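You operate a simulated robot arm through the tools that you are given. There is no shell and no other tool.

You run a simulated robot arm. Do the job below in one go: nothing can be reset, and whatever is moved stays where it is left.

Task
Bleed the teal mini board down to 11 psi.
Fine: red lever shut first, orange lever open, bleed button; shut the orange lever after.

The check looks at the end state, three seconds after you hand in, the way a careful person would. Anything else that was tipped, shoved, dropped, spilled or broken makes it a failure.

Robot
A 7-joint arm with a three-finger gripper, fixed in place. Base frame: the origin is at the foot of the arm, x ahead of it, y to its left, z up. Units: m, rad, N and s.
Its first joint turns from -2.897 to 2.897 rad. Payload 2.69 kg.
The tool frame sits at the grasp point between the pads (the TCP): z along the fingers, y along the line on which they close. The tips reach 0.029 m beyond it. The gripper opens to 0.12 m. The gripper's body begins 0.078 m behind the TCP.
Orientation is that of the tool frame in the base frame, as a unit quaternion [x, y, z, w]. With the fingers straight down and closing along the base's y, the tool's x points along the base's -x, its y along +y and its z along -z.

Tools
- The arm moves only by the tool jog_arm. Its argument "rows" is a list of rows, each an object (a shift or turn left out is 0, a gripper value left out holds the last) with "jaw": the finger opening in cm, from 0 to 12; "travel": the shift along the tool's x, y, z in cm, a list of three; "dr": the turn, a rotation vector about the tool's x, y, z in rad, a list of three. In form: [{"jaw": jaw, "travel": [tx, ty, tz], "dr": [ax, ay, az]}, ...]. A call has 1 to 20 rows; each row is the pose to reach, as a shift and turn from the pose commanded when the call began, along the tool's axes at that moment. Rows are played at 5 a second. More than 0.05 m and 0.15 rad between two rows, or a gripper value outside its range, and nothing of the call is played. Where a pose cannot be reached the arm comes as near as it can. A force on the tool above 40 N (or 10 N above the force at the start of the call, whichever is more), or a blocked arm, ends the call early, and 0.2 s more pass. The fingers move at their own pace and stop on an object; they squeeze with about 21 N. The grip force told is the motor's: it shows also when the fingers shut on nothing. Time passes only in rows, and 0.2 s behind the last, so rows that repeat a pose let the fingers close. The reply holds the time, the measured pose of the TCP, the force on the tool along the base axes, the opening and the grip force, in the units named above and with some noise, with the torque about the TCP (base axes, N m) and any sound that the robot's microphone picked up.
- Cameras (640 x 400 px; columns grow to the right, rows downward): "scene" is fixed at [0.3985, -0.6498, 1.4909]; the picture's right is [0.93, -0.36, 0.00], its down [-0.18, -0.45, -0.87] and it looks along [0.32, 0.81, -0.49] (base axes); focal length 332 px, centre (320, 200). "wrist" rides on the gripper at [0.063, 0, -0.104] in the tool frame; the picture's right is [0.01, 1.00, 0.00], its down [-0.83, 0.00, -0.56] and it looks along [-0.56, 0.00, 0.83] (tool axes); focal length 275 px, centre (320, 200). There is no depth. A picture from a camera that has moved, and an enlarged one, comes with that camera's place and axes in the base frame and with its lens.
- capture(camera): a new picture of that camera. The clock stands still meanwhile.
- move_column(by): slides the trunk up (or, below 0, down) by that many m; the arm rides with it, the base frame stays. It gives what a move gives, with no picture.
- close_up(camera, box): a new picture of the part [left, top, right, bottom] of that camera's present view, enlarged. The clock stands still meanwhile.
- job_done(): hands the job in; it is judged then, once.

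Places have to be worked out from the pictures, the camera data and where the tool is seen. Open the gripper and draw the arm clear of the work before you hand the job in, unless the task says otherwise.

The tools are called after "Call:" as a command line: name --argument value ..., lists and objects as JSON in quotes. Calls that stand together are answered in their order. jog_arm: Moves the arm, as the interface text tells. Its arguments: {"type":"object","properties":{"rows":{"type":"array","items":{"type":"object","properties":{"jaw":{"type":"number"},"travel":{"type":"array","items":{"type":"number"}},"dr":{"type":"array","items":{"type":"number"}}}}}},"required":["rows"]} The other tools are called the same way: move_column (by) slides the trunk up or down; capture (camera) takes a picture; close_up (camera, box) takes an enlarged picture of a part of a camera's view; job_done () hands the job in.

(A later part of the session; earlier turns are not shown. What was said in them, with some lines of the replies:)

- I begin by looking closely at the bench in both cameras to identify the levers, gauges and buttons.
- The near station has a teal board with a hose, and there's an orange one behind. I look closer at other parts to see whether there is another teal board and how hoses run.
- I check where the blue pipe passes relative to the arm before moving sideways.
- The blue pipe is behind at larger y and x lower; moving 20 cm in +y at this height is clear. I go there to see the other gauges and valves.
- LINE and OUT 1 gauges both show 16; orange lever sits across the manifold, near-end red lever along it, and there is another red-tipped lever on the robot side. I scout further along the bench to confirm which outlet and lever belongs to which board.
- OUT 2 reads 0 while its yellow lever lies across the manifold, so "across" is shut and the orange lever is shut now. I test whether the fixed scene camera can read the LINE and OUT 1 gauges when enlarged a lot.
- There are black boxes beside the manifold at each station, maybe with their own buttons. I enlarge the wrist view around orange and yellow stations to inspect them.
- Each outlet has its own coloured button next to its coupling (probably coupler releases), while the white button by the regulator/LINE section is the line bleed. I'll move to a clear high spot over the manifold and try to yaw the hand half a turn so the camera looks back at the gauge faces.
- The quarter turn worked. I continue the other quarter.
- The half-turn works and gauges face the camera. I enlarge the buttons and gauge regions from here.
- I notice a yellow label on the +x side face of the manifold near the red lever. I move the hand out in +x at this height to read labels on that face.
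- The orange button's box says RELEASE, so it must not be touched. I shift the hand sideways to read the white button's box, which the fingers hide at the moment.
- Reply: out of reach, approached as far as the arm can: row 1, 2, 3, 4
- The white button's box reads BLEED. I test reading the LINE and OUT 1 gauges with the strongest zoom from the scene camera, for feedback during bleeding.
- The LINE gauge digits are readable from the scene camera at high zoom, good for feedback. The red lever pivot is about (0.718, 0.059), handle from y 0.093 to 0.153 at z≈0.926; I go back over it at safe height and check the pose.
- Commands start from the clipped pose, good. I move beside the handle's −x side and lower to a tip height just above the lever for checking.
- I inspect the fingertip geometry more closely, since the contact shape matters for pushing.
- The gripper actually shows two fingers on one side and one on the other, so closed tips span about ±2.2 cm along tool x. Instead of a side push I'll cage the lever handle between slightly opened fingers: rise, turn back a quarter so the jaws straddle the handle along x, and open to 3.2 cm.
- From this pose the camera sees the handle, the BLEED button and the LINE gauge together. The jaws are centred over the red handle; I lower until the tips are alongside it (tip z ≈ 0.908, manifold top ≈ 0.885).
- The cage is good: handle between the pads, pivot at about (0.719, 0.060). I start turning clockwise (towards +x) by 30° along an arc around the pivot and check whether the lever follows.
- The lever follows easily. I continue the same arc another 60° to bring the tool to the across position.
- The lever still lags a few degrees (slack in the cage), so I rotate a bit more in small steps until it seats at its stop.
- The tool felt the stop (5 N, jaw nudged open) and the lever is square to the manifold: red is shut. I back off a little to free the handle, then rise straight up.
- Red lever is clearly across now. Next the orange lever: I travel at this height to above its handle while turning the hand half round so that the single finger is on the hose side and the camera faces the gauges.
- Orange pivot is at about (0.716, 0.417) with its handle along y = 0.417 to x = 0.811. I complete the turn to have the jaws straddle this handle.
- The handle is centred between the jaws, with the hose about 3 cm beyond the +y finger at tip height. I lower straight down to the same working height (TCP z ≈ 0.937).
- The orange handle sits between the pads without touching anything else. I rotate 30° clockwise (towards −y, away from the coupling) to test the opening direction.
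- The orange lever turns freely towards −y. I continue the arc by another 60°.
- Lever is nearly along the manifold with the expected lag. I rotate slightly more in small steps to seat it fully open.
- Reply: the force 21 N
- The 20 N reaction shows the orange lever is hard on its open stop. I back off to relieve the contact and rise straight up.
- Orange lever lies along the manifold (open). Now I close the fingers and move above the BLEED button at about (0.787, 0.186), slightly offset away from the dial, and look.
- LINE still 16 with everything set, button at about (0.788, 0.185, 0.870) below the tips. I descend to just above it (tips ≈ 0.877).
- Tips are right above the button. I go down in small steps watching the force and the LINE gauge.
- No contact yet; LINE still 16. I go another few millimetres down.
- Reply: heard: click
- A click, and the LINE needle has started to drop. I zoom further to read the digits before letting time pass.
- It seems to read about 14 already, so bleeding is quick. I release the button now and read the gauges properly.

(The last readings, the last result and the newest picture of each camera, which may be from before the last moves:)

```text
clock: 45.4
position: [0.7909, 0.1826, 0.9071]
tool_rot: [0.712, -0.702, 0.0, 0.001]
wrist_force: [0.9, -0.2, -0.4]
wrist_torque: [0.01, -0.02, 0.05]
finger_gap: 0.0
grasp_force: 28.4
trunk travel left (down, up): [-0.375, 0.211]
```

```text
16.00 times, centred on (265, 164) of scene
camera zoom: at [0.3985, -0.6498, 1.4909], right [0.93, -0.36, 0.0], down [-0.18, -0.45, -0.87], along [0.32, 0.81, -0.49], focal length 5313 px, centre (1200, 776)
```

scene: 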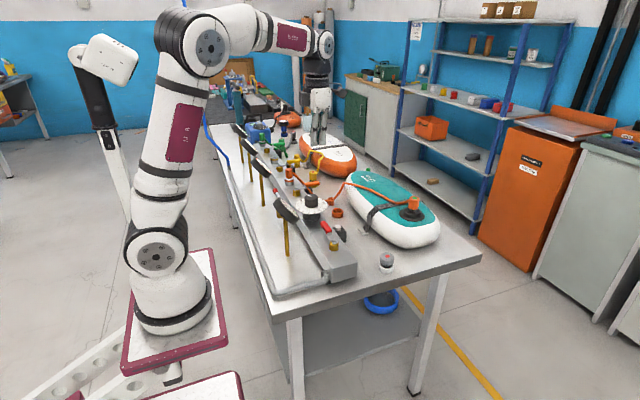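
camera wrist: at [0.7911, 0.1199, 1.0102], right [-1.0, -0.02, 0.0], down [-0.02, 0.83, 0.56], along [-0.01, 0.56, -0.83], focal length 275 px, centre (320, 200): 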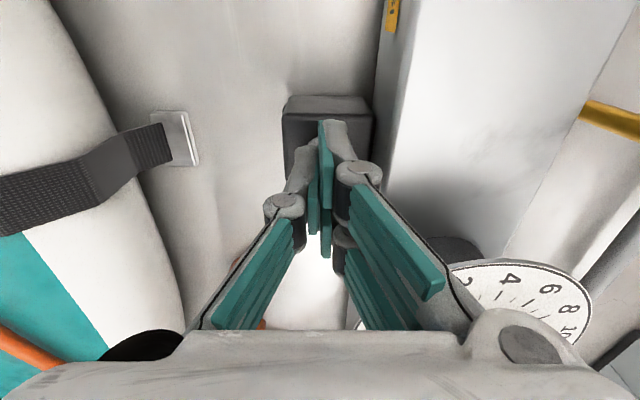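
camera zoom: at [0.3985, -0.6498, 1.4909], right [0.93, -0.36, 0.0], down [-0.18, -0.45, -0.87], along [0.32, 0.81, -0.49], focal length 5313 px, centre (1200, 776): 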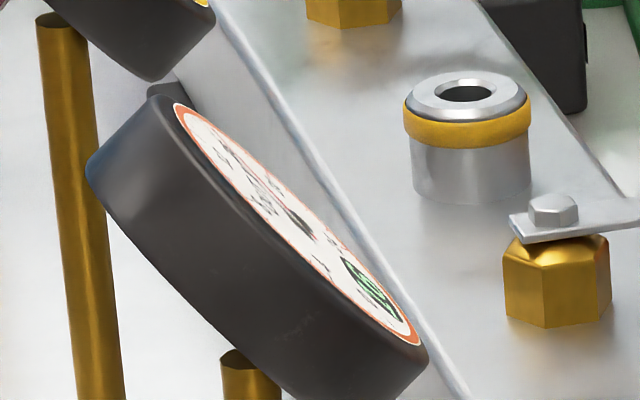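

After release LINE shows about 15 (the board feeds the line back up). I rise a bit to read both gauges accurately with the wrist camera, to calibrate the bleed rate.

Call:
jog_arm --rows '[{"travel": [0, 0, -4]}, {"travel": [0, 0, -8]}, {"travel": [0, 0, -12]}, {"travel": [0, 0, -14]}, {"travel": [0, 0, -14]}]'

Call:
close_up --camera "wrist" --box '[500, 40, 640, 220]'

Call:
close_up --camera "scene" --box '[278, 194, 302, 218]'

Call:
close_up --camera "scene" --box '[260, 158, 270, 170]'

```text
clock: 46.6
position: [0.7922, 0.1839, 1.0475]
tool_rot: [0.712, -0.702, 0.0, 0.0]
wrist_force: [1.2, 0.4, 0.7]
wrist_torque: [0.02, -0.01, 0.0]
finger_gap: 0.0
grasp_force: 28.7
trunk travel left (down, up): [-0.375, 0.211]
```

```text
2.22 times, centred on (570, 130) of wrist
camera zoom: at [0.7931, 0.1206, 1.1504], right [-1.0, -0.02, 0.0], down [-0.02, 0.83, 0.56], along [-0.01, 0.56, -0.83], focal length 612 px, centre (-236, 356)
```

zoom: 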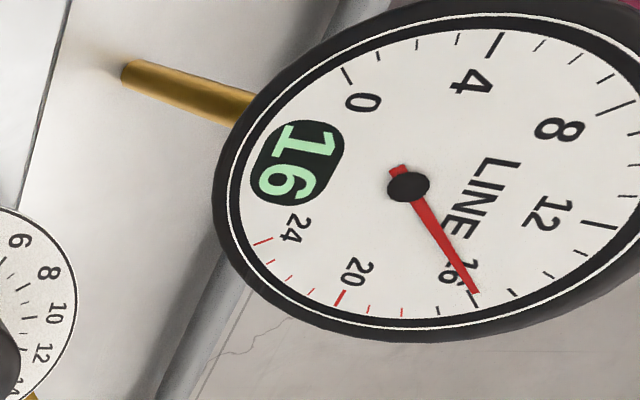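

```text
16.00 times, centred on (290, 206) of scene
camera zoom: at [0.3985, -0.6498, 1.4909], right [0.93, -0.36, 0.0], down [-0.18, -0.45, -0.87], along [0.32, 0.81, -0.49], focal length 5313 px, centre (800, 104)
```

zoom: 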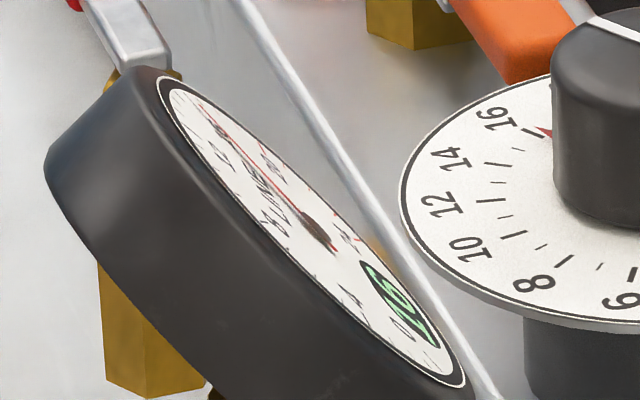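

```text
16.00 times, centred on (265, 164) of scene
camera zoom: at [0.3985, -0.6498, 1.4909], right [0.93, -0.36, 0.0], down [-0.18, -0.45, -0.87], along [0.32, 0.81, -0.49], focal length 5313 px, centre (1200, 776)
```

zoom: 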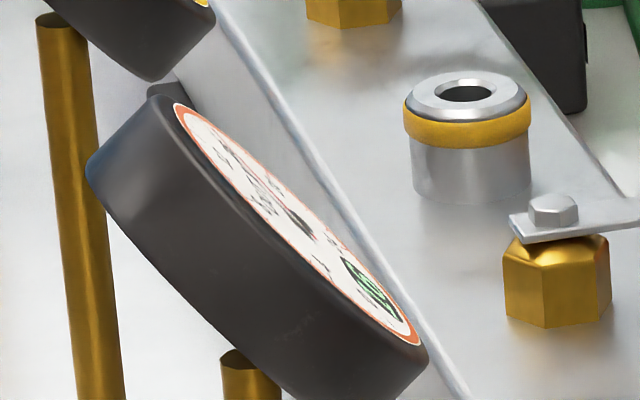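

LINE has recovered nearly to 16. I zoom into the needle to see how much the small pulse actually took off.

Call:
close_up --camera "wrist" --box '[585, 120, 640, 190]'

```text
5.71 times, centred on (612, 155) of wrist
camera zoom: at [0.7931, 0.1206, 1.1504], right [-1.0, -0.02, 0.0], down [-0.02, 0.83, 0.56], along [-0.01, 0.56, -0.83], focal length 1573 px, centre (-1351, 457)
```

zoom: 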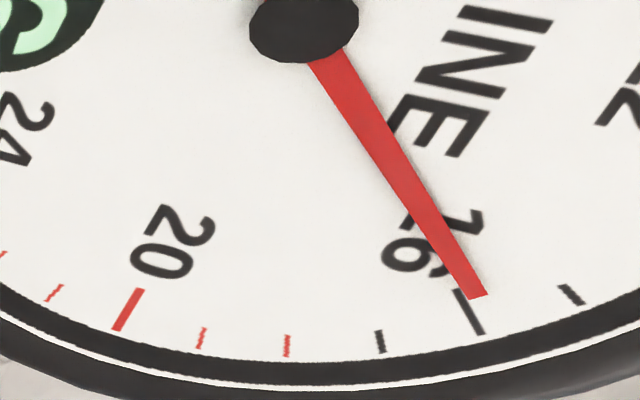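

The pulse took only about 0.15 psi off the board side, so the rate is slow and controllable. I go back down and hold the button for about 3 s.

Call:
jog_arm --rows '[{"travel": [0, 0, 4]}, {"travel": [0, 0, 8]}, {"travel": [0, 0, 12]}, {"travel": [0, 0, 14]}, {"travel": [0, 0, 15]}, {"travel": [0, 0, 15]}, {"travel": [0, 0, 15]}, {"travel": [0, 0, 15]}, {"travel": [0, 0, 15]}, {"travel": [0, 0, 15]}, {"travel": [0, 0, 15]}, {"travel": [0, 0, 15]}, {"travel": [0, 0, 15]}, {"travel": [0, 0, 15]}, {"travel": [0, 0, 15]}, {"travel": [0, 0, 15]}, {"travel": [0, 0, 15]}, {"travel": [0, 0, 15]}, {"travel": [0, 0, 15]}, {"travel": [0, 0, 15]}]'

Call:
close_up --camera "scene" --box '[278, 194, 302, 218]'

Call:
close_up --camera "scene" --box '[260, 158, 270, 170]'

```text
clock: 50.8
position: [0.7915, 0.1817, 0.8975]
tool_rot: [0.712, -0.702, 0.0, 0.0]
wrist_force: [-0.6, 0.0, 5.6]
wrist_torque: [0.04, 0.03, 0.02]
finger_gap: 0.0061
grasp_force: 28.8
trunk travel left (down, up): [-0.375, 0.211]
heard: click
```

```text
16.00 times, centred on (290, 206) of scene
camera zoom: at [0.3985, -0.6498, 1.4909], right [0.93, -0.36, 0.0], down [-0.18, -0.45, -0.87], along [0.32, 0.81, -0.49], focal length 5313 px, centre (800, 104)
```

zoom: 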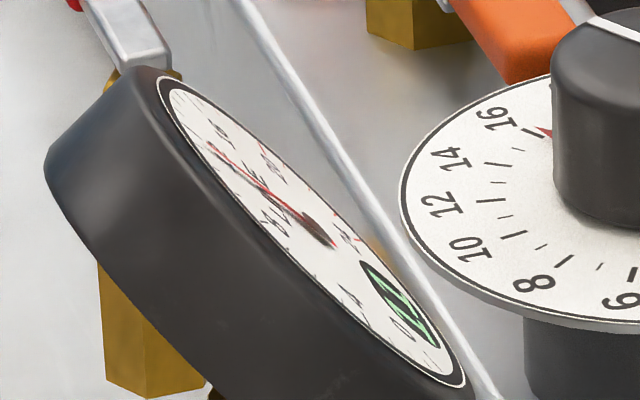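

```text
16.00 times, centred on (265, 164) of scene
camera zoom: at [0.3985, -0.6498, 1.4909], right [0.93, -0.36, 0.0], down [-0.18, -0.45, -0.87], along [0.32, 0.81, -0.49], focal length 5313 px, centre (1200, 776)
```

zoom: 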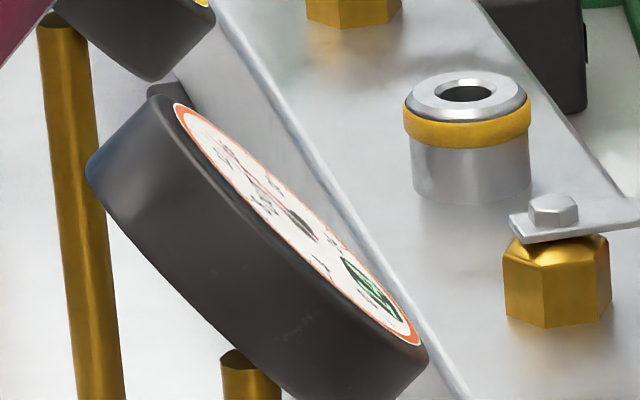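

LINE under flow shows roughly 11–12, board must be higher. I release, rise and read the settled value.

Call:
jog_arm --rows '[{"travel": [0, 0, -2]}, {"travel": [0, 0, -6]}, {"travel": [0, 0, -10]}, {"travel": [0, 0, -14]}, {"travel": [0, 0, -15]}, {"travel": [0, 0, -15]}, {"travel": [0, 0, -15]}, {"travel": [0, 0, -15]}]'

Call:
close_up --camera "wrist" --box '[500, 40, 640, 220]'

Call:
close_up --camera "scene" --box '[278, 194, 302, 218]'

Call:
close_up --camera "scene" --box '[260, 158, 270, 170]'

```text
clock: 52.6
position: [0.7903, 0.1806, 1.0462]
tool_rot: [0.713, -0.702, 0.0, 0.0]
wrist_force: [0.3, -0.3, 0.0]
wrist_torque: [0.02, -0.02, -0.01]
finger_gap: 0.0
grasp_force: 28.9
trunk travel left (down, up): [-0.375, 0.211]
```

```text
2.22 times, centred on (570, 130) of wrist
camera zoom: at [0.7904, 0.1177, 1.1515], right [-1.0, -0.02, 0.0], down [-0.02, 0.83, 0.56], along [-0.01, 0.56, -0.83], focal length 612 px, centre (-236, 356)
```

zoom: 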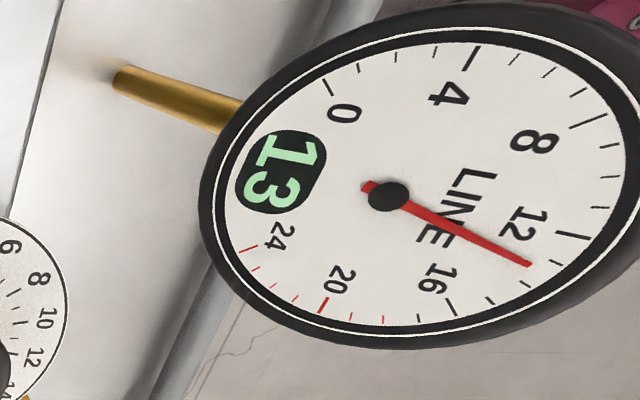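

```text
16.00 times, centred on (290, 206) of scene
camera zoom: at [0.3985, -0.6498, 1.4909], right [0.93, -0.36, 0.0], down [-0.18, -0.45, -0.87], along [0.32, 0.81, -0.49], focal length 5313 px, centre (800, 104)
```

zoom: 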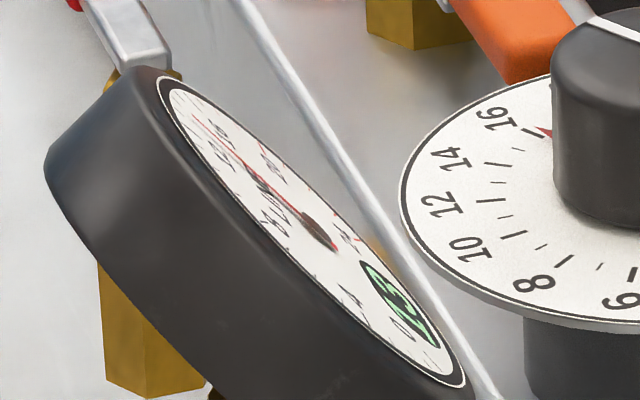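

```text
16.00 times, centred on (265, 164) of scene
camera zoom: at [0.3985, -0.6498, 1.4909], right [0.93, -0.36, 0.0], down [-0.18, -0.45, -0.87], along [0.32, 0.81, -0.49], focal length 5313 px, centre (1200, 776)
```

zoom: 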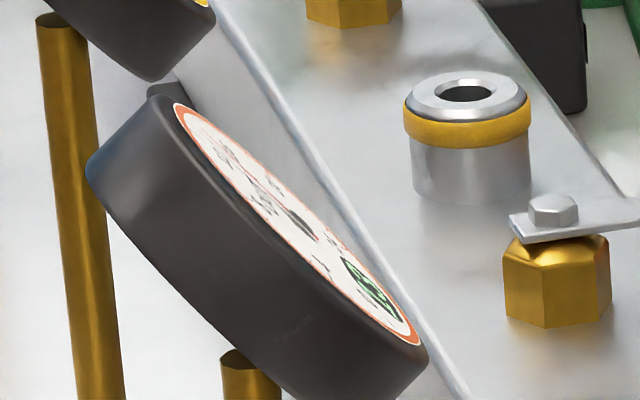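

Settled reading is about 13.4 (digits 13) after ~3.3 s of bleeding, i.e. roughly 0.74 psi/s. I wait a second to be sure it's settled.

Call:
jog_arm --rows '[{"travel": [0, 0, 0]}, {"travel": [0, 0, 0]}, {"travel": [0, 0, 0]}, {"travel": [0, 0, 0]}, {"travel": [0, 0, 0]}]'

Call:
close_up --camera "wrist" --box '[500, 40, 640, 220]'

Call:
close_up --camera "wrist" --box '[580, 90, 640, 180]'

```text
clock: 53.8
position: [0.7892, 0.1801, 1.0486]
tool_rot: [0.712, -0.703, 0.0, 0.0]
wrist_force: [-0.4, -0.4, 0.7]
wrist_torque: [0.01, 0.0, 0.02]
finger_gap: 0.0
grasp_force: 28.1
trunk travel left (down, up): [-0.375, 0.211]
```

```text
2.22 times, centred on (570, 130) of wrist
camera zoom: at [0.7904, 0.1177, 1.1514], right [-1.0, -0.02, 0.0], down [-0.02, 0.83, 0.56], along [-0.01, 0.56, -0.83], focal length 612 px, centre (-236, 356)
```

zoom: 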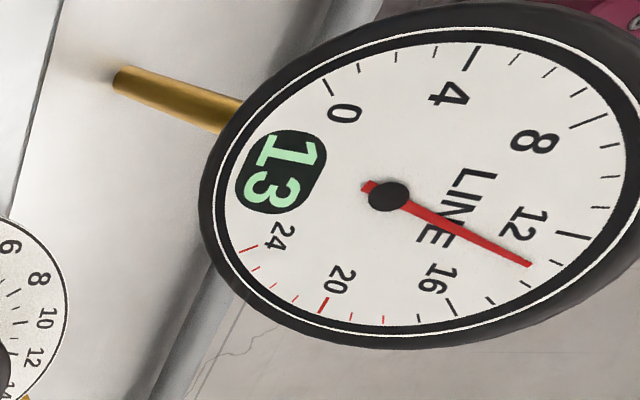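

```text
4.44 times, centred on (610, 135) of wrist
camera zoom: at [0.7904, 0.1177, 1.1514], right [-1.0, -0.02, 0.0], down [-0.02, 0.83, 0.56], along [-0.01, 0.56, -0.83], focal length 1224 px, centre (-969, 489)
```

zoom: 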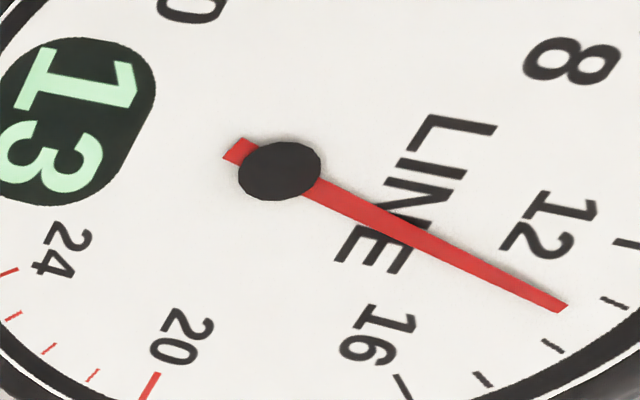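

Stable at 13.4. I press again for about 2.0 s and rise in the same call, expecting about 12.

Call:
jog_arm --rows '[{"travel": [0, 0, 4]}, {"travel": [0, 0, 8]}, {"travel": [0, 0, 12]}, {"travel": [0, 0, 14]}, {"travel": [0, 0, 15]}, {"travel": [0, 0, 15]}, {"travel": [0, 0, 15]}, {"travel": [0, 0, 15]}, {"travel": [0, 0, 15]}, {"travel": [0, 0, 15]}, {"travel": [0, 0, 15]}, {"travel": [0, 0, 15]}, {"travel": [0, 0, 15]}, {"travel": [0, 0, 15]}, {"travel": [0, 0, 12]}, {"travel": [0, 0, 8]}, {"travel": [0, 0, 4]}, {"travel": [0, 0, 0]}, {"travel": [0, 0, 0]}, {"travel": [0, 0, 0]}]'

Call:
jog_arm --rows '[{"travel": [0, 0, 0]}, {"travel": [0, 0, 0]}, {"travel": [0, 0, 0]}]'

Call:
close_up --camera "wrist" --box '[500, 40, 640, 220]'

Call:
close_up --camera "wrist" --box '[580, 90, 640, 180]'

```text
clock: 58.0
position: [0.7918, 0.1828, 1.0494]
tool_rot: [0.712, -0.702, 0.0, 0.0]
wrist_force: [0.0, 0.4, 0.1]
wrist_torque: [0.0, 0.0, -0.02]
finger_gap: 0.0002
grasp_force: 28.1
trunk travel left (down, up): [-0.375, 0.211]
heard: click
```

```text
clock: 58.8
position: [0.7918, 0.1837, 1.0473]
tool_rot: [0.712, -0.702, 0.0, -0.001]
wrist_force: [0.4, 0.3, -1.0]
wrist_torque: [-0.01, -0.01, 0.02]
finger_gap: 0.0
grasp_force: 28.7
trunk travel left (down, up): [-0.375, 0.211]
```

```text
2.22 times, centred on (570, 130) of wrist
camera zoom: at [0.7929, 0.1198, 1.152], right [-1.0, -0.02, 0.0], down [-0.02, 0.83, 0.56], along [-0.01, 0.56, -0.83], focal length 612 px, centre (-236, 356)
```

zoom: 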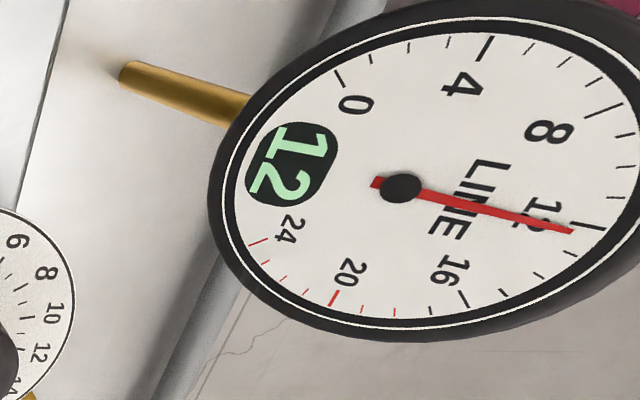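

```text
4.44 times, centred on (610, 135) of wrist
camera zoom: at [0.7929, 0.1198, 1.152], right [-1.0, -0.02, 0.0], down [-0.02, 0.83, 0.56], along [-0.01, 0.56, -0.83], focal length 1224 px, centre (-969, 489)
```

zoom: 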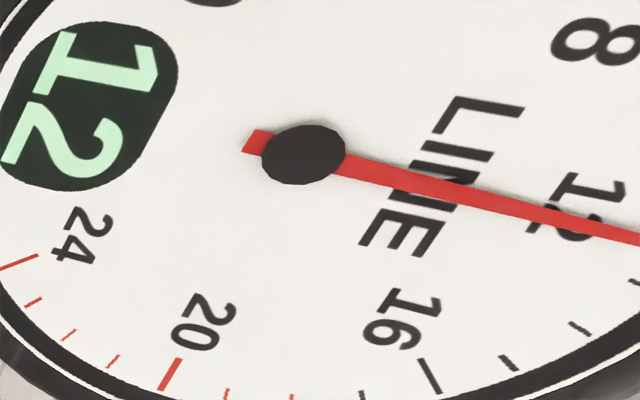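

About 12.3 now. Based on the two presses I hold about 2.2 s more, expecting roughly 11.15, then fine-tune.

Call:
jog_arm --rows '[{"travel": [0, 0, 4]}, {"travel": [0, 0, 8]}, {"travel": [0, 0, 12]}, {"travel": [0, 0, 14]}, {"travel": [0, 0, 15]}, {"travel": [0, 0, 15]}, {"travel": [0, 0, 15]}, {"travel": [0, 0, 15]}, {"travel": [0, 0, 15]}, {"travel": [0, 0, 15]}, {"travel": [0, 0, 15]}, {"travel": [0, 0, 15]}, {"travel": [0, 0, 15]}, {"travel": [0, 0, 15]}, {"travel": [0, 0, 15]}, {"travel": [0, 0, 12]}, {"travel": [0, 0, 8]}, {"travel": [0, 0, 4]}, {"travel": [0, 0, 0]}, {"travel": [0, 0, 0]}]'

Call:
jog_arm --rows '[{"travel": [0, 0, 0]}, {"travel": [0, 0, 0]}, {"travel": [0, 0, 0]}, {"travel": [0, 0, 0]}]'

Call:
close_up --camera "wrist" --box '[500, 40, 640, 220]'

Call:
close_up --camera "wrist" --box '[600, 80, 640, 140]'

```text
clock: 63.0
position: [0.7891, 0.1827, 1.0478]
tool_rot: [0.712, -0.702, 0.0, 0.0]
wrist_force: [0.8, -0.8, -0.1]
wrist_torque: [0.05, 0.03, -0.01]
finger_gap: 0.0
grasp_force: 29.0
trunk travel left (down, up): [-0.375, 0.211]
heard: click
```

```text
clock: 64.0
position: [0.7904, 0.1826, 1.0472]
tool_rot: [0.712, -0.702, 0.0, 0.0]
wrist_force: [-0.6, -0.4, 0.6]
wrist_torque: [-0.04, -0.01, -0.01]
finger_gap: 0.0
grasp_force: 28.6
trunk travel left (down, up): [-0.375, 0.211]
```

```text
2.22 times, centred on (570, 130) of wrist
camera zoom: at [0.7905, 0.1194, 1.151], right [-1.0, -0.02, 0.0], down [-0.02, 0.83, 0.56], along [-0.01, 0.56, -0.83], focal length 612 px, centre (-236, 356)
```

zoom: 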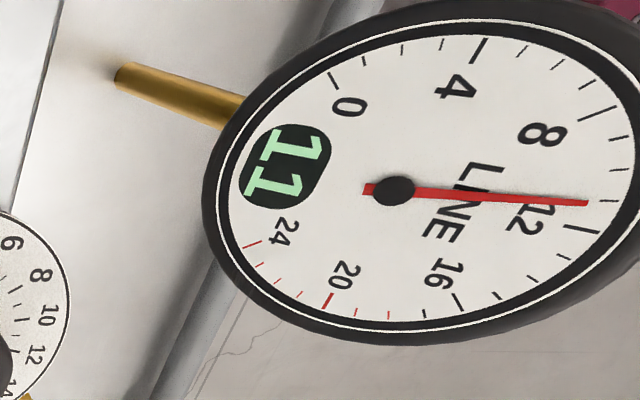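

```text
6.67 times, centred on (620, 110) of wrist
camera zoom: at [0.7905, 0.1194, 1.151], right [-1.0, -0.02, 0.0], down [-0.02, 0.83, 0.56], along [-0.01, 0.56, -0.83], focal length 1835 px, centre (-1680, 800)
```

zoom: 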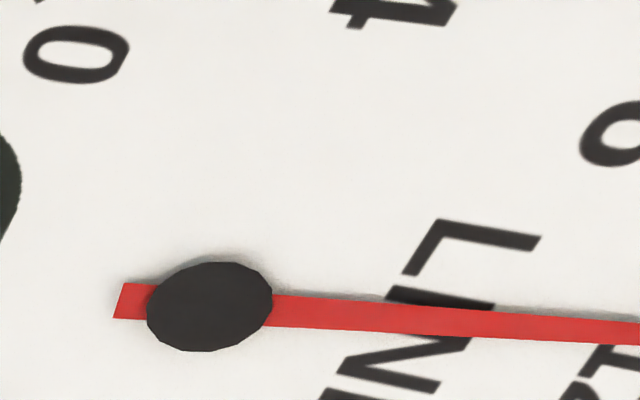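

LINE settled at ~11.05 (needle on the 11 tick, digits 11). Now I move up and over to read OUT 1 too, opening the jaws for caging the orange lever again.

Call:
jog_arm --rows '[{"travel": [0, 0, -4]}, {"travel": [-2, 0, -6]}, {"travel": [-6, 0, -6], "jaw": 3.2}, {"travel": [-10, 0, -6]}, {"travel": [-14, 0, -6]}, {"travel": [-18, 0, -6]}, {"travel": [-22, 0, -6]}, {"travel": [-23.5, 0, -6]}, {"travel": [-23.5, 0, -6]}]'

Call:
capture --camera "wrist"

Call:
close_up --camera "wrist" --box '[430, 150, 560, 260]'

```text
clock: 66.0
position: [0.7894, 0.4162, 1.1066]
tool_rot: [0.712, -0.702, 0.0, 0.0]
wrist_force: [-0.2, -0.6, -0.2]
wrist_torque: [0.03, -0.01, 0.01]
finger_gap: 0.0321
grasp_force: 0.1
trunk travel left (down, up): [-0.375, 0.211]
```

```text
taken
camera wrist: at [0.7895, 0.3539, 1.2109], right [-1.0, -0.02, 0.0], down [-0.02, 0.83, 0.56], along [-0.01, 0.56, -0.83], focal length 275 px, centre (320, 200)
```

wrist: 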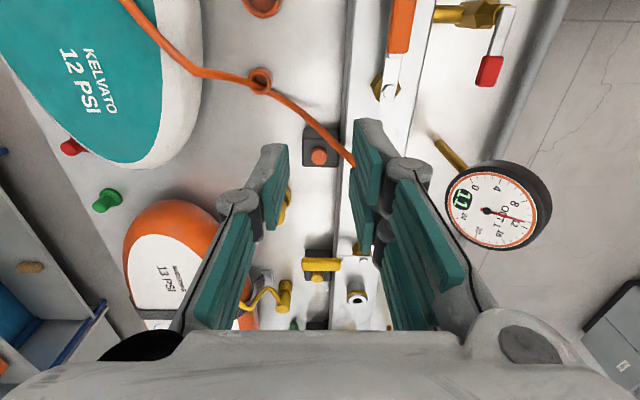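

```text
3.64 times, centred on (495, 205) of wrist
camera zoom: at [0.7895, 0.3539, 1.2109], right [-1.0, -0.02, 0.0], down [-0.02, 0.83, 0.56], along [-0.01, 0.56, -0.83], focal length 1001 px, centre (-316, 182)
```

zoom: 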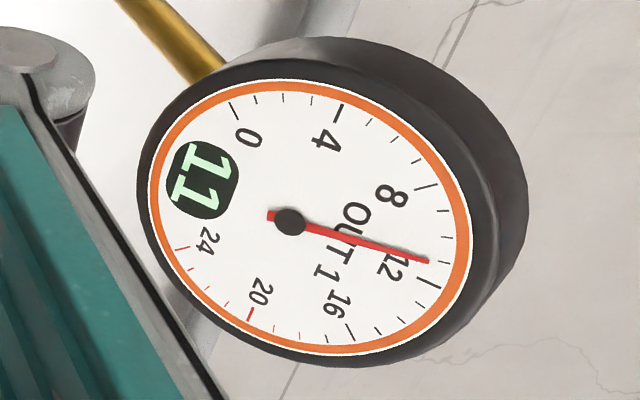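

OUT 1 also reads 11 (needle ≈ 11.1), so the board is at target. I return over the orange lever to the same pose from which I released it.

Call:
jog_arm --rows '[{"travel": [2, 2.5, 0]}, {"travel": [4, 5, 0]}, {"travel": [6.16, 7.35, 0]}, {"travel": [6.16, 7.35, 0]}, {"travel": [6.16, 7.35, 0]}]'

Call:
capture --camera "wrist"

```text
clock: 67.2
position: [0.7166, 0.3549, 1.1086]
tool_rot: [0.713, -0.702, 0.0, 0.0]
wrist_force: [0.6, -0.4, -0.1]
wrist_torque: [-0.02, 0.03, 0.01]
finger_gap: 0.0319
grasp_force: 0.0
trunk travel left (down, up): [-0.375, 0.211]
```

```text
taken
camera wrist: at [0.7167, 0.291, 1.2121], right [-1.0, -0.02, 0.0], down [-0.02, 0.83, 0.56], along [-0.01, 0.56, -0.83], focal length 275 px, centre (320, 200)
```

wrist: 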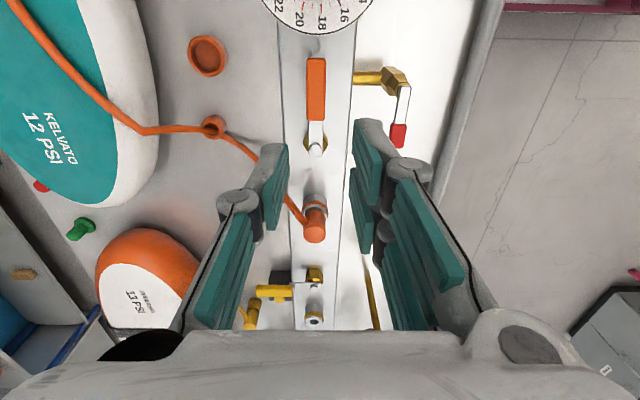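

Handle is about 3 mm to +x of jaw centre; I correct that and descend to working height.

Call:
jog_arm --rows '[{"travel": [0, -0.25, 0]}, {"travel": [0, -0.25, 4]}, {"travel": [0, -0.25, 8]}, {"travel": [0, -0.25, 12]}, {"travel": [0, -0.25, 14.5]}, {"travel": [0, -0.25, 16]}, {"travel": [0, -0.25, 17]}, {"travel": [0, -0.25, 17]}]'

Call:
capture --camera "wrist"

Call:
close_up --camera "scene" --box '[260, 140, 350, 220]'

```text
clock: 69.0
position: [0.7178, 0.3549, 0.938]
tool_rot: [0.712, -0.702, -0.001, 0.0]
wrist_force: [0.1, 0.4, -1.5]
wrist_torque: [-0.02, 0.02, 0.0]
finger_gap: 0.032
grasp_force: 0.1
trunk travel left (down, up): [-0.375, 0.211]
```

```text
taken
camera wrist: at [0.7191, 0.2923, 1.0418], right [-1.0, -0.02, 0.0], down [-0.02, 0.83, 0.56], along [-0.01, 0.56, -0.83], focal length 275 px, centre (320, 200)
```

wrist: 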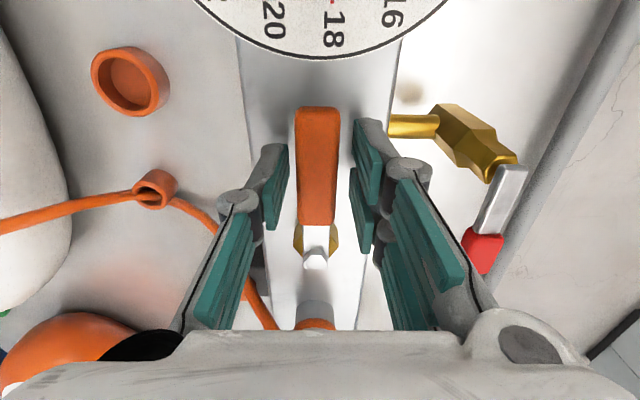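

```text
5.00 times, centred on (305, 180) of scene
camera zoom: at [0.3985, -0.6498, 1.4909], right [0.93, -0.36, 0.0], down [-0.18, -0.45, -0.87], along [0.32, 0.81, -0.49], focal length 1660 px, centre (395, 300)
```

zoom: 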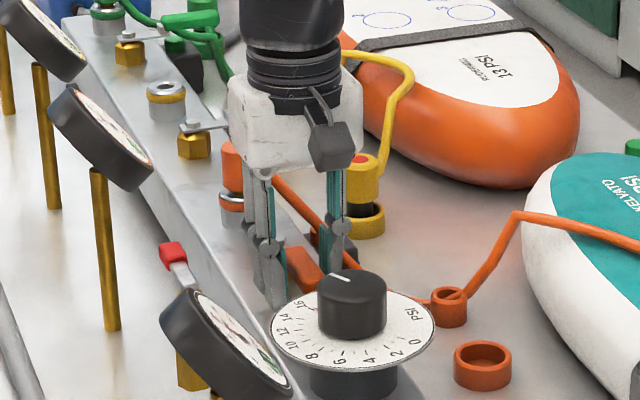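

The cage is aligned. I narrow the jaws a little (2.5 cm) to cut the slack and turn counter‑clockwise along the arc back towards +x, first half.

Call:
jog_arm --rows '[{"travel": [0, 0, 0], "jaw": 2.5}, {"travel": [0, 0, 0]}, {"travel": [-0.05, -0.82, 0], "dr": [0, 0, -0.1309]}, {"travel": [-0.21, -1.63, 0], "dr": [0, 0, -0.2618]}, {"travel": [-0.48, -2.41, 0], "dr": [0, 0, -0.3927]}, {"travel": [-0.84, -3.15, 0], "dr": [0, 0, -0.5236]}, {"travel": [-1.3, -3.84, 0], "dr": [0, 0, -0.6545]}, {"travel": [-1.85, -4.45, 0], "dr": [0, 0, -0.7854]}, {"travel": [-1.85, -4.45, 0], "dr": [0, 0, -0.7854]}]'

Call:
capture --camera "wrist"

```text
clock: 71.0
position: [0.7616, 0.3734, 0.9378]
tool_rot: [0.927, -0.375, 0.0, 0.0]
wrist_force: [0.2, -0.8, 0.8]
wrist_torque: [-0.01, -0.01, 0.02]
finger_gap: 0.0252
grasp_force: 0.3
trunk travel left (down, up): [-0.375, 0.211]
```

```text
taken
camera wrist: at [0.8072, 0.3297, 1.0417], right [-0.69, -0.72, 0.0], down [-0.6, 0.58, 0.56], along [-0.4, 0.39, -0.83], focal length 275 px, centre (320, 200)
```

wrist: 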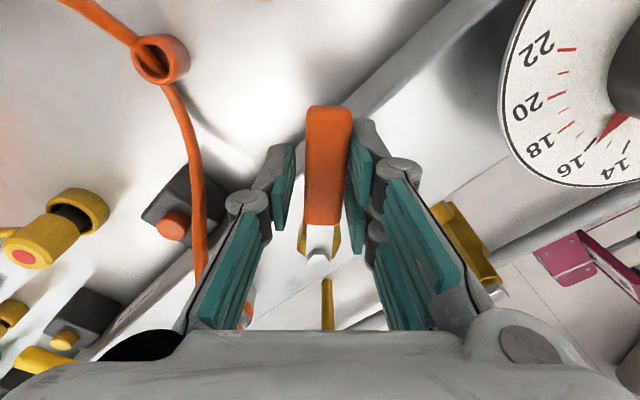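

Lever follows; second half of the arc now.

Call:
jog_arm --rows '[{"travel": [-0.05, -0.82, 0], "dr": [0, 0, -0.1309]}, {"travel": [-0.21, -1.63, 0], "dr": [0, 0, -0.2618]}, {"travel": [-0.48, -2.41, 0], "dr": [0, 0, -0.3927]}, {"travel": [-0.84, -3.15, 0], "dr": [0, 0, -0.5236]}, {"travel": [-1.3, -3.84, 0], "dr": [0, 0, -0.6545]}, {"travel": [-1.85, -4.45, 0], "dr": [0, 0, -0.7854]}, {"travel": [-1.85, -4.45, 0], "dr": [0, 0, -0.7854]}]'

Call:
capture --camera "wrist"

Call:
close_up --camera "scene" --box '[280, 140, 360, 210]'

```text
clock: 72.6
position: [0.7799, 0.4192, 0.9381]
tool_rot: [1.0, 0.008, 0.0, 0.0]
wrist_force: [0.0, -2.0, -0.1]
wrist_torque: [-0.02, -0.02, -0.03]
finger_gap: 0.0255
grasp_force: 0.8
trunk travel left (down, up): [-0.375, 0.211]
```

```text
taken
camera wrist: at [0.8423, 0.4197, 1.042], right [0.02, -1.0, 0.0], down [-0.83, -0.02, 0.56], along [-0.56, -0.01, -0.83], focal length 275 px, centre (320, 200)
```

wrist: 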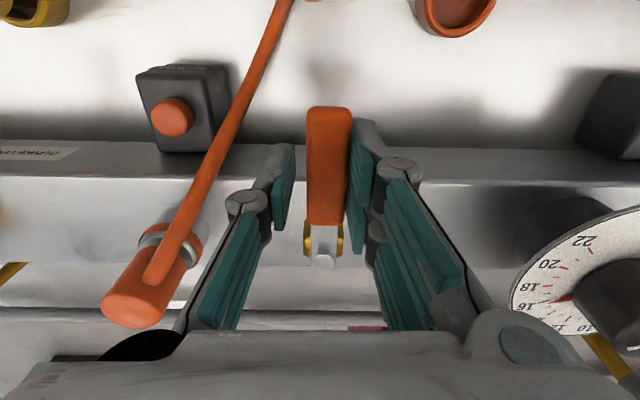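

```text
5.71 times, centred on (320, 175) of scene
camera zoom: at [0.3985, -0.6498, 1.4909], right [0.93, -0.36, 0.0], down [-0.18, -0.45, -0.87], along [0.32, 0.81, -0.49], focal length 1897 px, centre (320, 343)
```

zoom: 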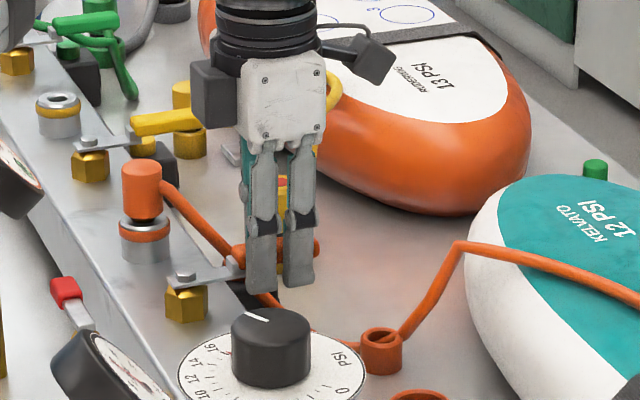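

Almost there; I add a few small over-rotation steps until the lever is felt against its shut stop.

Call:
jog_arm --rows '[{"travel": [0, -0.2, 0], "dr": [0, 0, -0.0325]}, {"travel": [-0.01, -0.4, 0], "dr": [0, 0, -0.065]}, {"travel": [-0.02, -0.55, 0], "dr": [0, 0, -0.085]}, {"travel": [-0.02, -0.55, 0], "dr": [0, 0, -0.085]}]'

Call:
capture --camera "wrist"

Call:
close_up --camera "scene" --box '[280, 140, 360, 210]'

```text
clock: 73.6
position: [0.7805, 0.4223, 0.9391]
tool_rot: [0.999, 0.05, 0.0, 0.001]
wrist_force: [-6.0, -14.7, 0.7]
wrist_torque: [-0.25, 0.15, -0.48]
finger_gap: 0.0352
grasp_force: 7.9
trunk travel left (down, up): [-0.375, 0.211]
```

```text
taken
camera wrist: at [0.8424, 0.429, 1.0419], right [0.1, -0.99, 0.0], down [-0.83, -0.08, 0.56], along [-0.55, -0.06, -0.83], focal length 275 px, centre (320, 200)
```

wrist: 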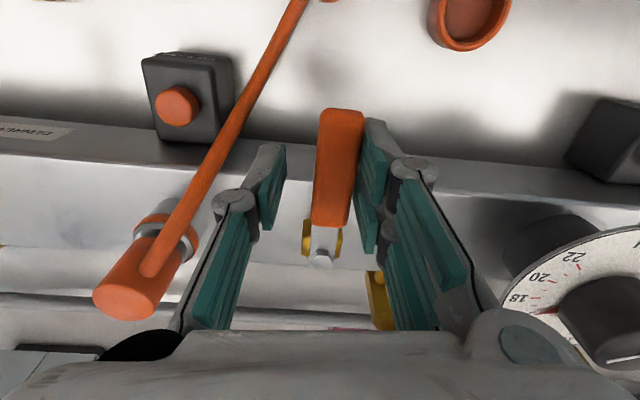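

```text
5.71 times, centred on (320, 175) of scene
camera zoom: at [0.3985, -0.6498, 1.4909], right [0.93, -0.36, 0.0], down [-0.18, -0.45, -0.87], along [0.32, 0.81, -0.49], focal length 1897 px, centre (320, 343)
```

zoom: 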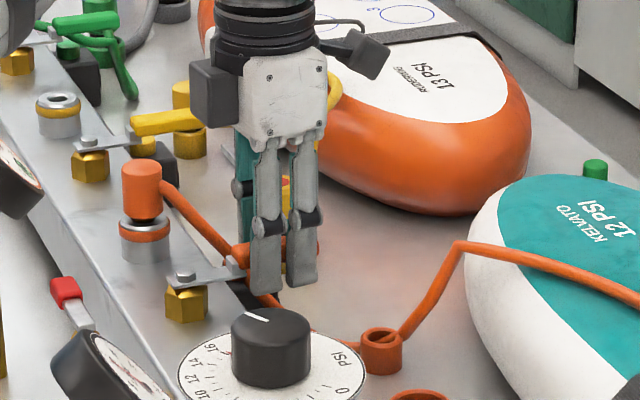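

Stop felt (≈15 N), orange is shut. I back off, widen the jaws slightly and rise straight up.

Call:
jog_arm --rows '[{"travel": [-0.01, 0.4, 0], "dr": [0, 0, 0.065], "jaw": 3.2}, {"travel": [-0.03, 0.75, 0], "dr": [0, 0, 0.1]}, {"travel": [-0.03, 0.75, 0], "dr": [0, 0, 0.1]}, {"travel": [-0.03, 0.75, -3], "dr": [0, 0, 0.1]}, {"travel": [-0.03, 0.75, -7], "dr": [0, 0, 0.1]}, {"travel": [-0.03, 0.75, -11], "dr": [0, 0, 0.1]}, {"travel": [-0.03, 0.75, -15], "dr": [0, 0, 0.1]}, {"travel": [-0.03, 0.75, -17], "dr": [0, 0, 0.1]}, {"travel": [-0.03, 0.75, -17], "dr": [0, 0, 0.1]}]'

Call:
capture --camera "wrist"

Call:
close_up --camera "scene" --box '[270, 150, 390, 250]'

Call:
close_up --camera "wrist" --box '[470, 200, 610, 310]'

```text
clock: 75.6
position: [0.7791, 0.4145, 1.1078]
tool_rot: [1.0, 0.0, -0.001, 0.0]
wrist_force: [-0.3, -0.1, 0.4]
wrist_torque: [0.03, 0.03, 0.01]
finger_gap: 0.0319
grasp_force: 0.1
trunk travel left (down, up): [-0.375, 0.211]
```

```text
taken
camera wrist: at [0.8417, 0.4149, 1.2117], right [0.0, -1.0, 0.0], down [-0.83, 0.0, 0.56], along [-0.56, 0.0, -0.83], focal length 275 px, centre (320, 200)
```

wrist: 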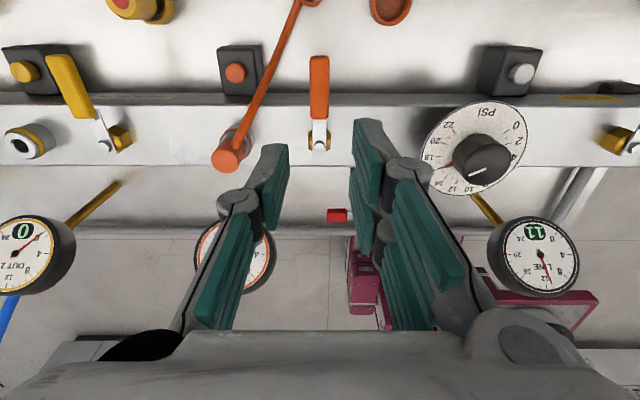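

```text
4.00 times, centred on (330, 200) of scene
camera zoom: at [0.3985, -0.6498, 1.4909], right [0.93, -0.36, 0.0], down [-0.18, -0.45, -0.87], along [0.32, 0.81, -0.49], focal length 1328 px, centre (280, 200)
```

zoom: 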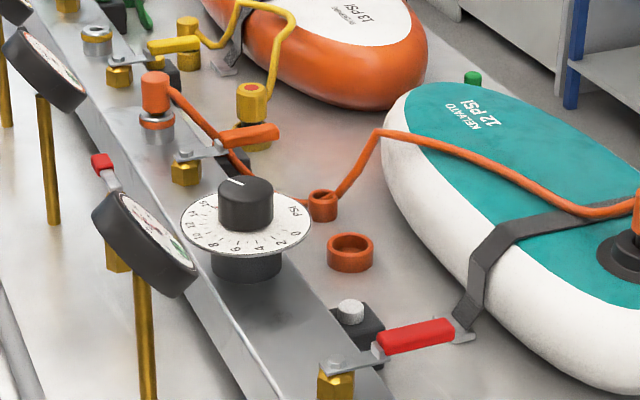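

```text
3.64 times, centred on (540, 255) of wrist
camera zoom: at [0.8417, 0.4149, 1.2117], right [0.0, -1.0, 0.0], down [-0.83, 0.0, 0.56], along [-0.56, 0.0, -0.83], focal length 1001 px, centre (-480, 0)
```

zoom: 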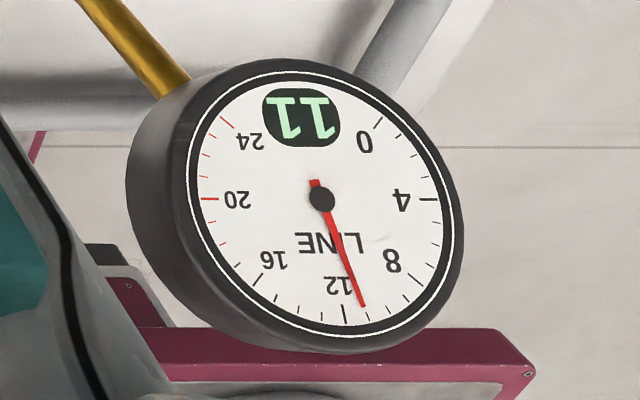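

Both levers are across (shut) and LINE reads 11. I rise, open the gripper, and move to where OUT 1 is unobstructed for a final check.

Call:
jog_arm --rows '[{"travel": [0, 0, -4]}, {"travel": [0, 3, -8]}, {"travel": [0, 7, -8], "jaw": 12}, {"travel": [0, 11, -8]}, {"travel": [0, 15, -8]}, {"travel": [0, 19, -8]}, {"travel": [0, 22, -8]}, {"travel": [0, 22, -8]}]'

Call:
capture --camera "wrist"

Call:
close_up --camera "wrist" --box '[0, 120, 160, 240]'

```text
clock: 77.4
position: [0.7782, 0.196, 1.1867]
tool_rot: [1.0, -0.001, 0.0, -0.001]
wrist_force: [0.1, -0.8, 1.4]
wrist_torque: [-0.03, -0.03, -0.02]
finger_gap: 0.12
grasp_force: 0.0
trunk travel left (down, up): [-0.375, 0.211]
```

```text
taken
camera wrist: at [0.8412, 0.198, 1.2908], right [0.0, -1.0, 0.0], down [-0.83, 0.0, 0.56], along [-0.56, 0.0, -0.83], focal length 275 px, centre (320, 200)
```

wrist: 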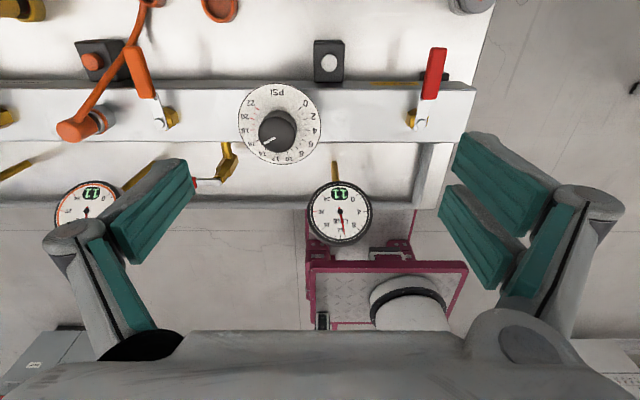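

```text
3.33 times, centred on (80, 180) of wrist
camera zoom: at [0.8412, 0.198, 1.2908], right [0.0, -1.0, 0.0], down [-0.83, 0.0, 0.56], along [-0.56, 0.0, -0.83], focal length 918 px, centre (1120, 267)
```

zoom: 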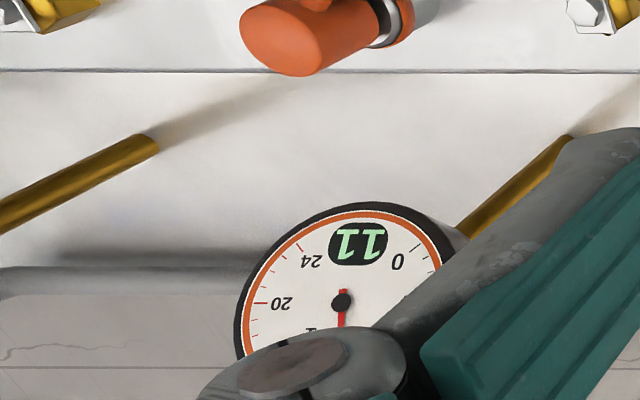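

OUT 1 reads 11, LINE 11, both levers shut, dial untouched. I draw the open hand back towards the base and up, clear of the bench, and take a last look.

Call:
jog_arm --rows '[{"travel": [0, 0, -4]}, {"travel": [-3, 2.5, -6]}, {"travel": [-6, 5, -6]}, {"travel": [-9, 7.5, -6]}, {"travel": [-12, 10, -6]}, {"travel": [-12, 10, -6]}, {"travel": [-12, 10, -6]}]'

Call:
capture --camera "scene"

Call:
close_up --camera "scene" --box '[220, 110, 450, 290]'

Call:
capture --camera "wrist"

```text
clock: 79.0
position: [0.6594, 0.0965, 1.2479]
tool_rot: [1.0, 0.0, 0.0, 0.0]
wrist_force: [0.3, 0.6, 0.0]
wrist_torque: [-0.01, 0.0, 0.01]
finger_gap: 0.1199
grasp_force: 0.1
trunk travel left (down, up): [-0.375, 0.211]
```

```text
taken
```

scene: 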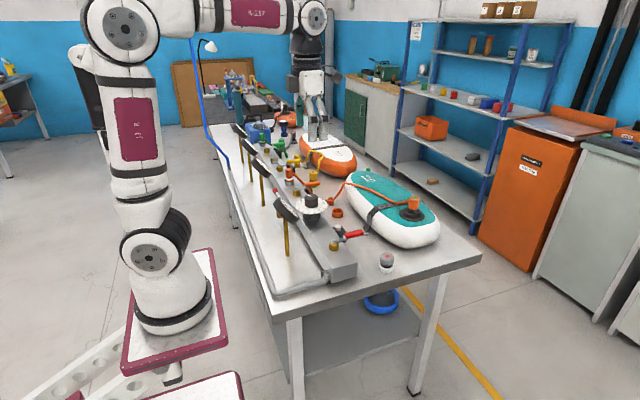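

```text
2.22 times, centred on (335, 200) of scene
camera zoom: at [0.3985, -0.6498, 1.4909], right [0.93, -0.36, 0.0], down [-0.18, -0.45, -0.87], along [0.32, 0.81, -0.49], focal length 738 px, centre (287, 200)
```

zoom: 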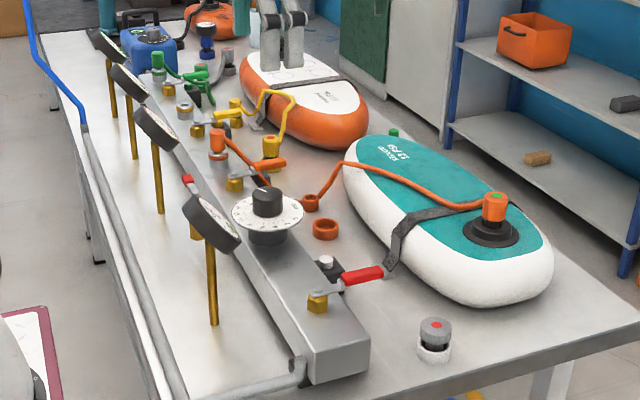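

```text
taken
camera wrist: at [0.7223, 0.0968, 1.3514], right [0.0, -1.0, 0.0], down [-0.83, 0.0, 0.56], along [-0.56, 0.0, -0.83], focal length 275 px, centre (320, 200)
```

wrist: 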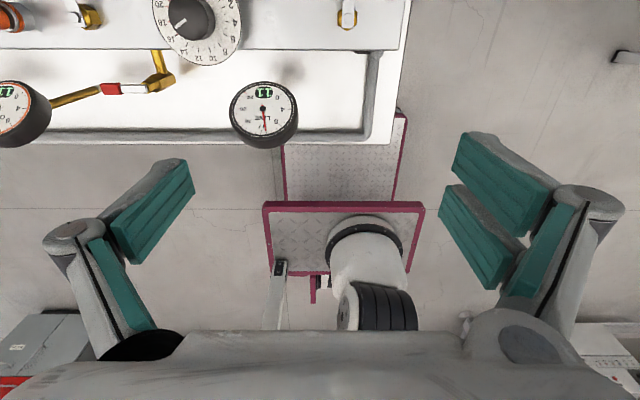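

Everything else stands as before. One last zoom on OUT 1 to confirm it holds at 11.

Call:
close_up --camera "wrist" --box '[0, 60, 80, 160]'

Call:
close_up --camera "wrist" --box '[220, 70, 310, 160]'

```text
4.00 times, centred on (40, 110) of wrist
camera zoom: at [0.7223, 0.0968, 1.3514], right [0.0, -1.0, 0.0], down [-0.83, 0.0, 0.56], along [-0.56, 0.0, -0.83], focal length 1101 px, centre (1440, 560)
```

zoom: 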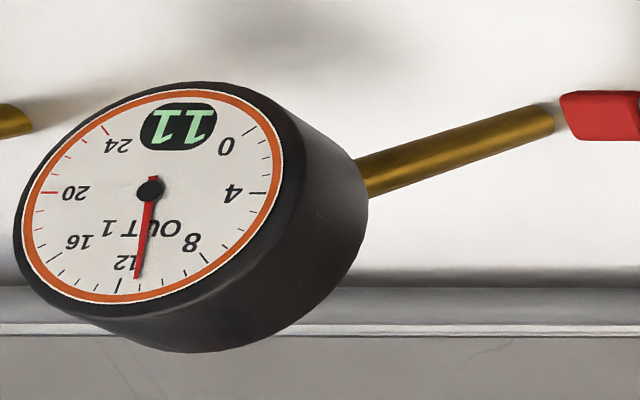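

```text
4.44 times, centred on (265, 115) of wrist
camera zoom: at [0.7223, 0.0968, 1.3514], right [0.0, -1.0, 0.0], down [-0.83, 0.0, 0.56], along [-0.56, 0.0, -0.83], focal length 1224 px, centre (564, 578)
```

zoom: 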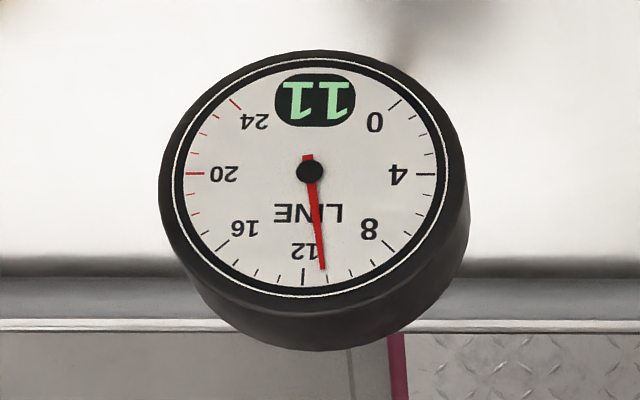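

OUT 1 and LINE both hold at 11, red and orange levers are shut, the gripper is open and clear. I hand the job in.

Call:
job_done

```text
The job is handed in.
```

The teal board is bled down to 11 psi. OUT 1, its outlet gauge, reads 11 on the digits, with the needle at about 11.1, and it held there after I shut the orange lever.

- **Order followed:** I shut the red lever first, then opened the orange lever and pressed the white BLEED button in four short holds. I shut the orange lever once the reading settled.
- **Which red lever:** there are two. I turned the one on top of the manifold at the near end, where the supply pipe comes in. I left the small red-tipped one on the robot side alone.
- **Left as is:** the red lever is still shut, and the main line also reads 11. The regulator dial still points to 16.
- **Clear of the work:** the gripper is open and the arm is drawn back above the bench. Nothing else looks moved in the last pictures.
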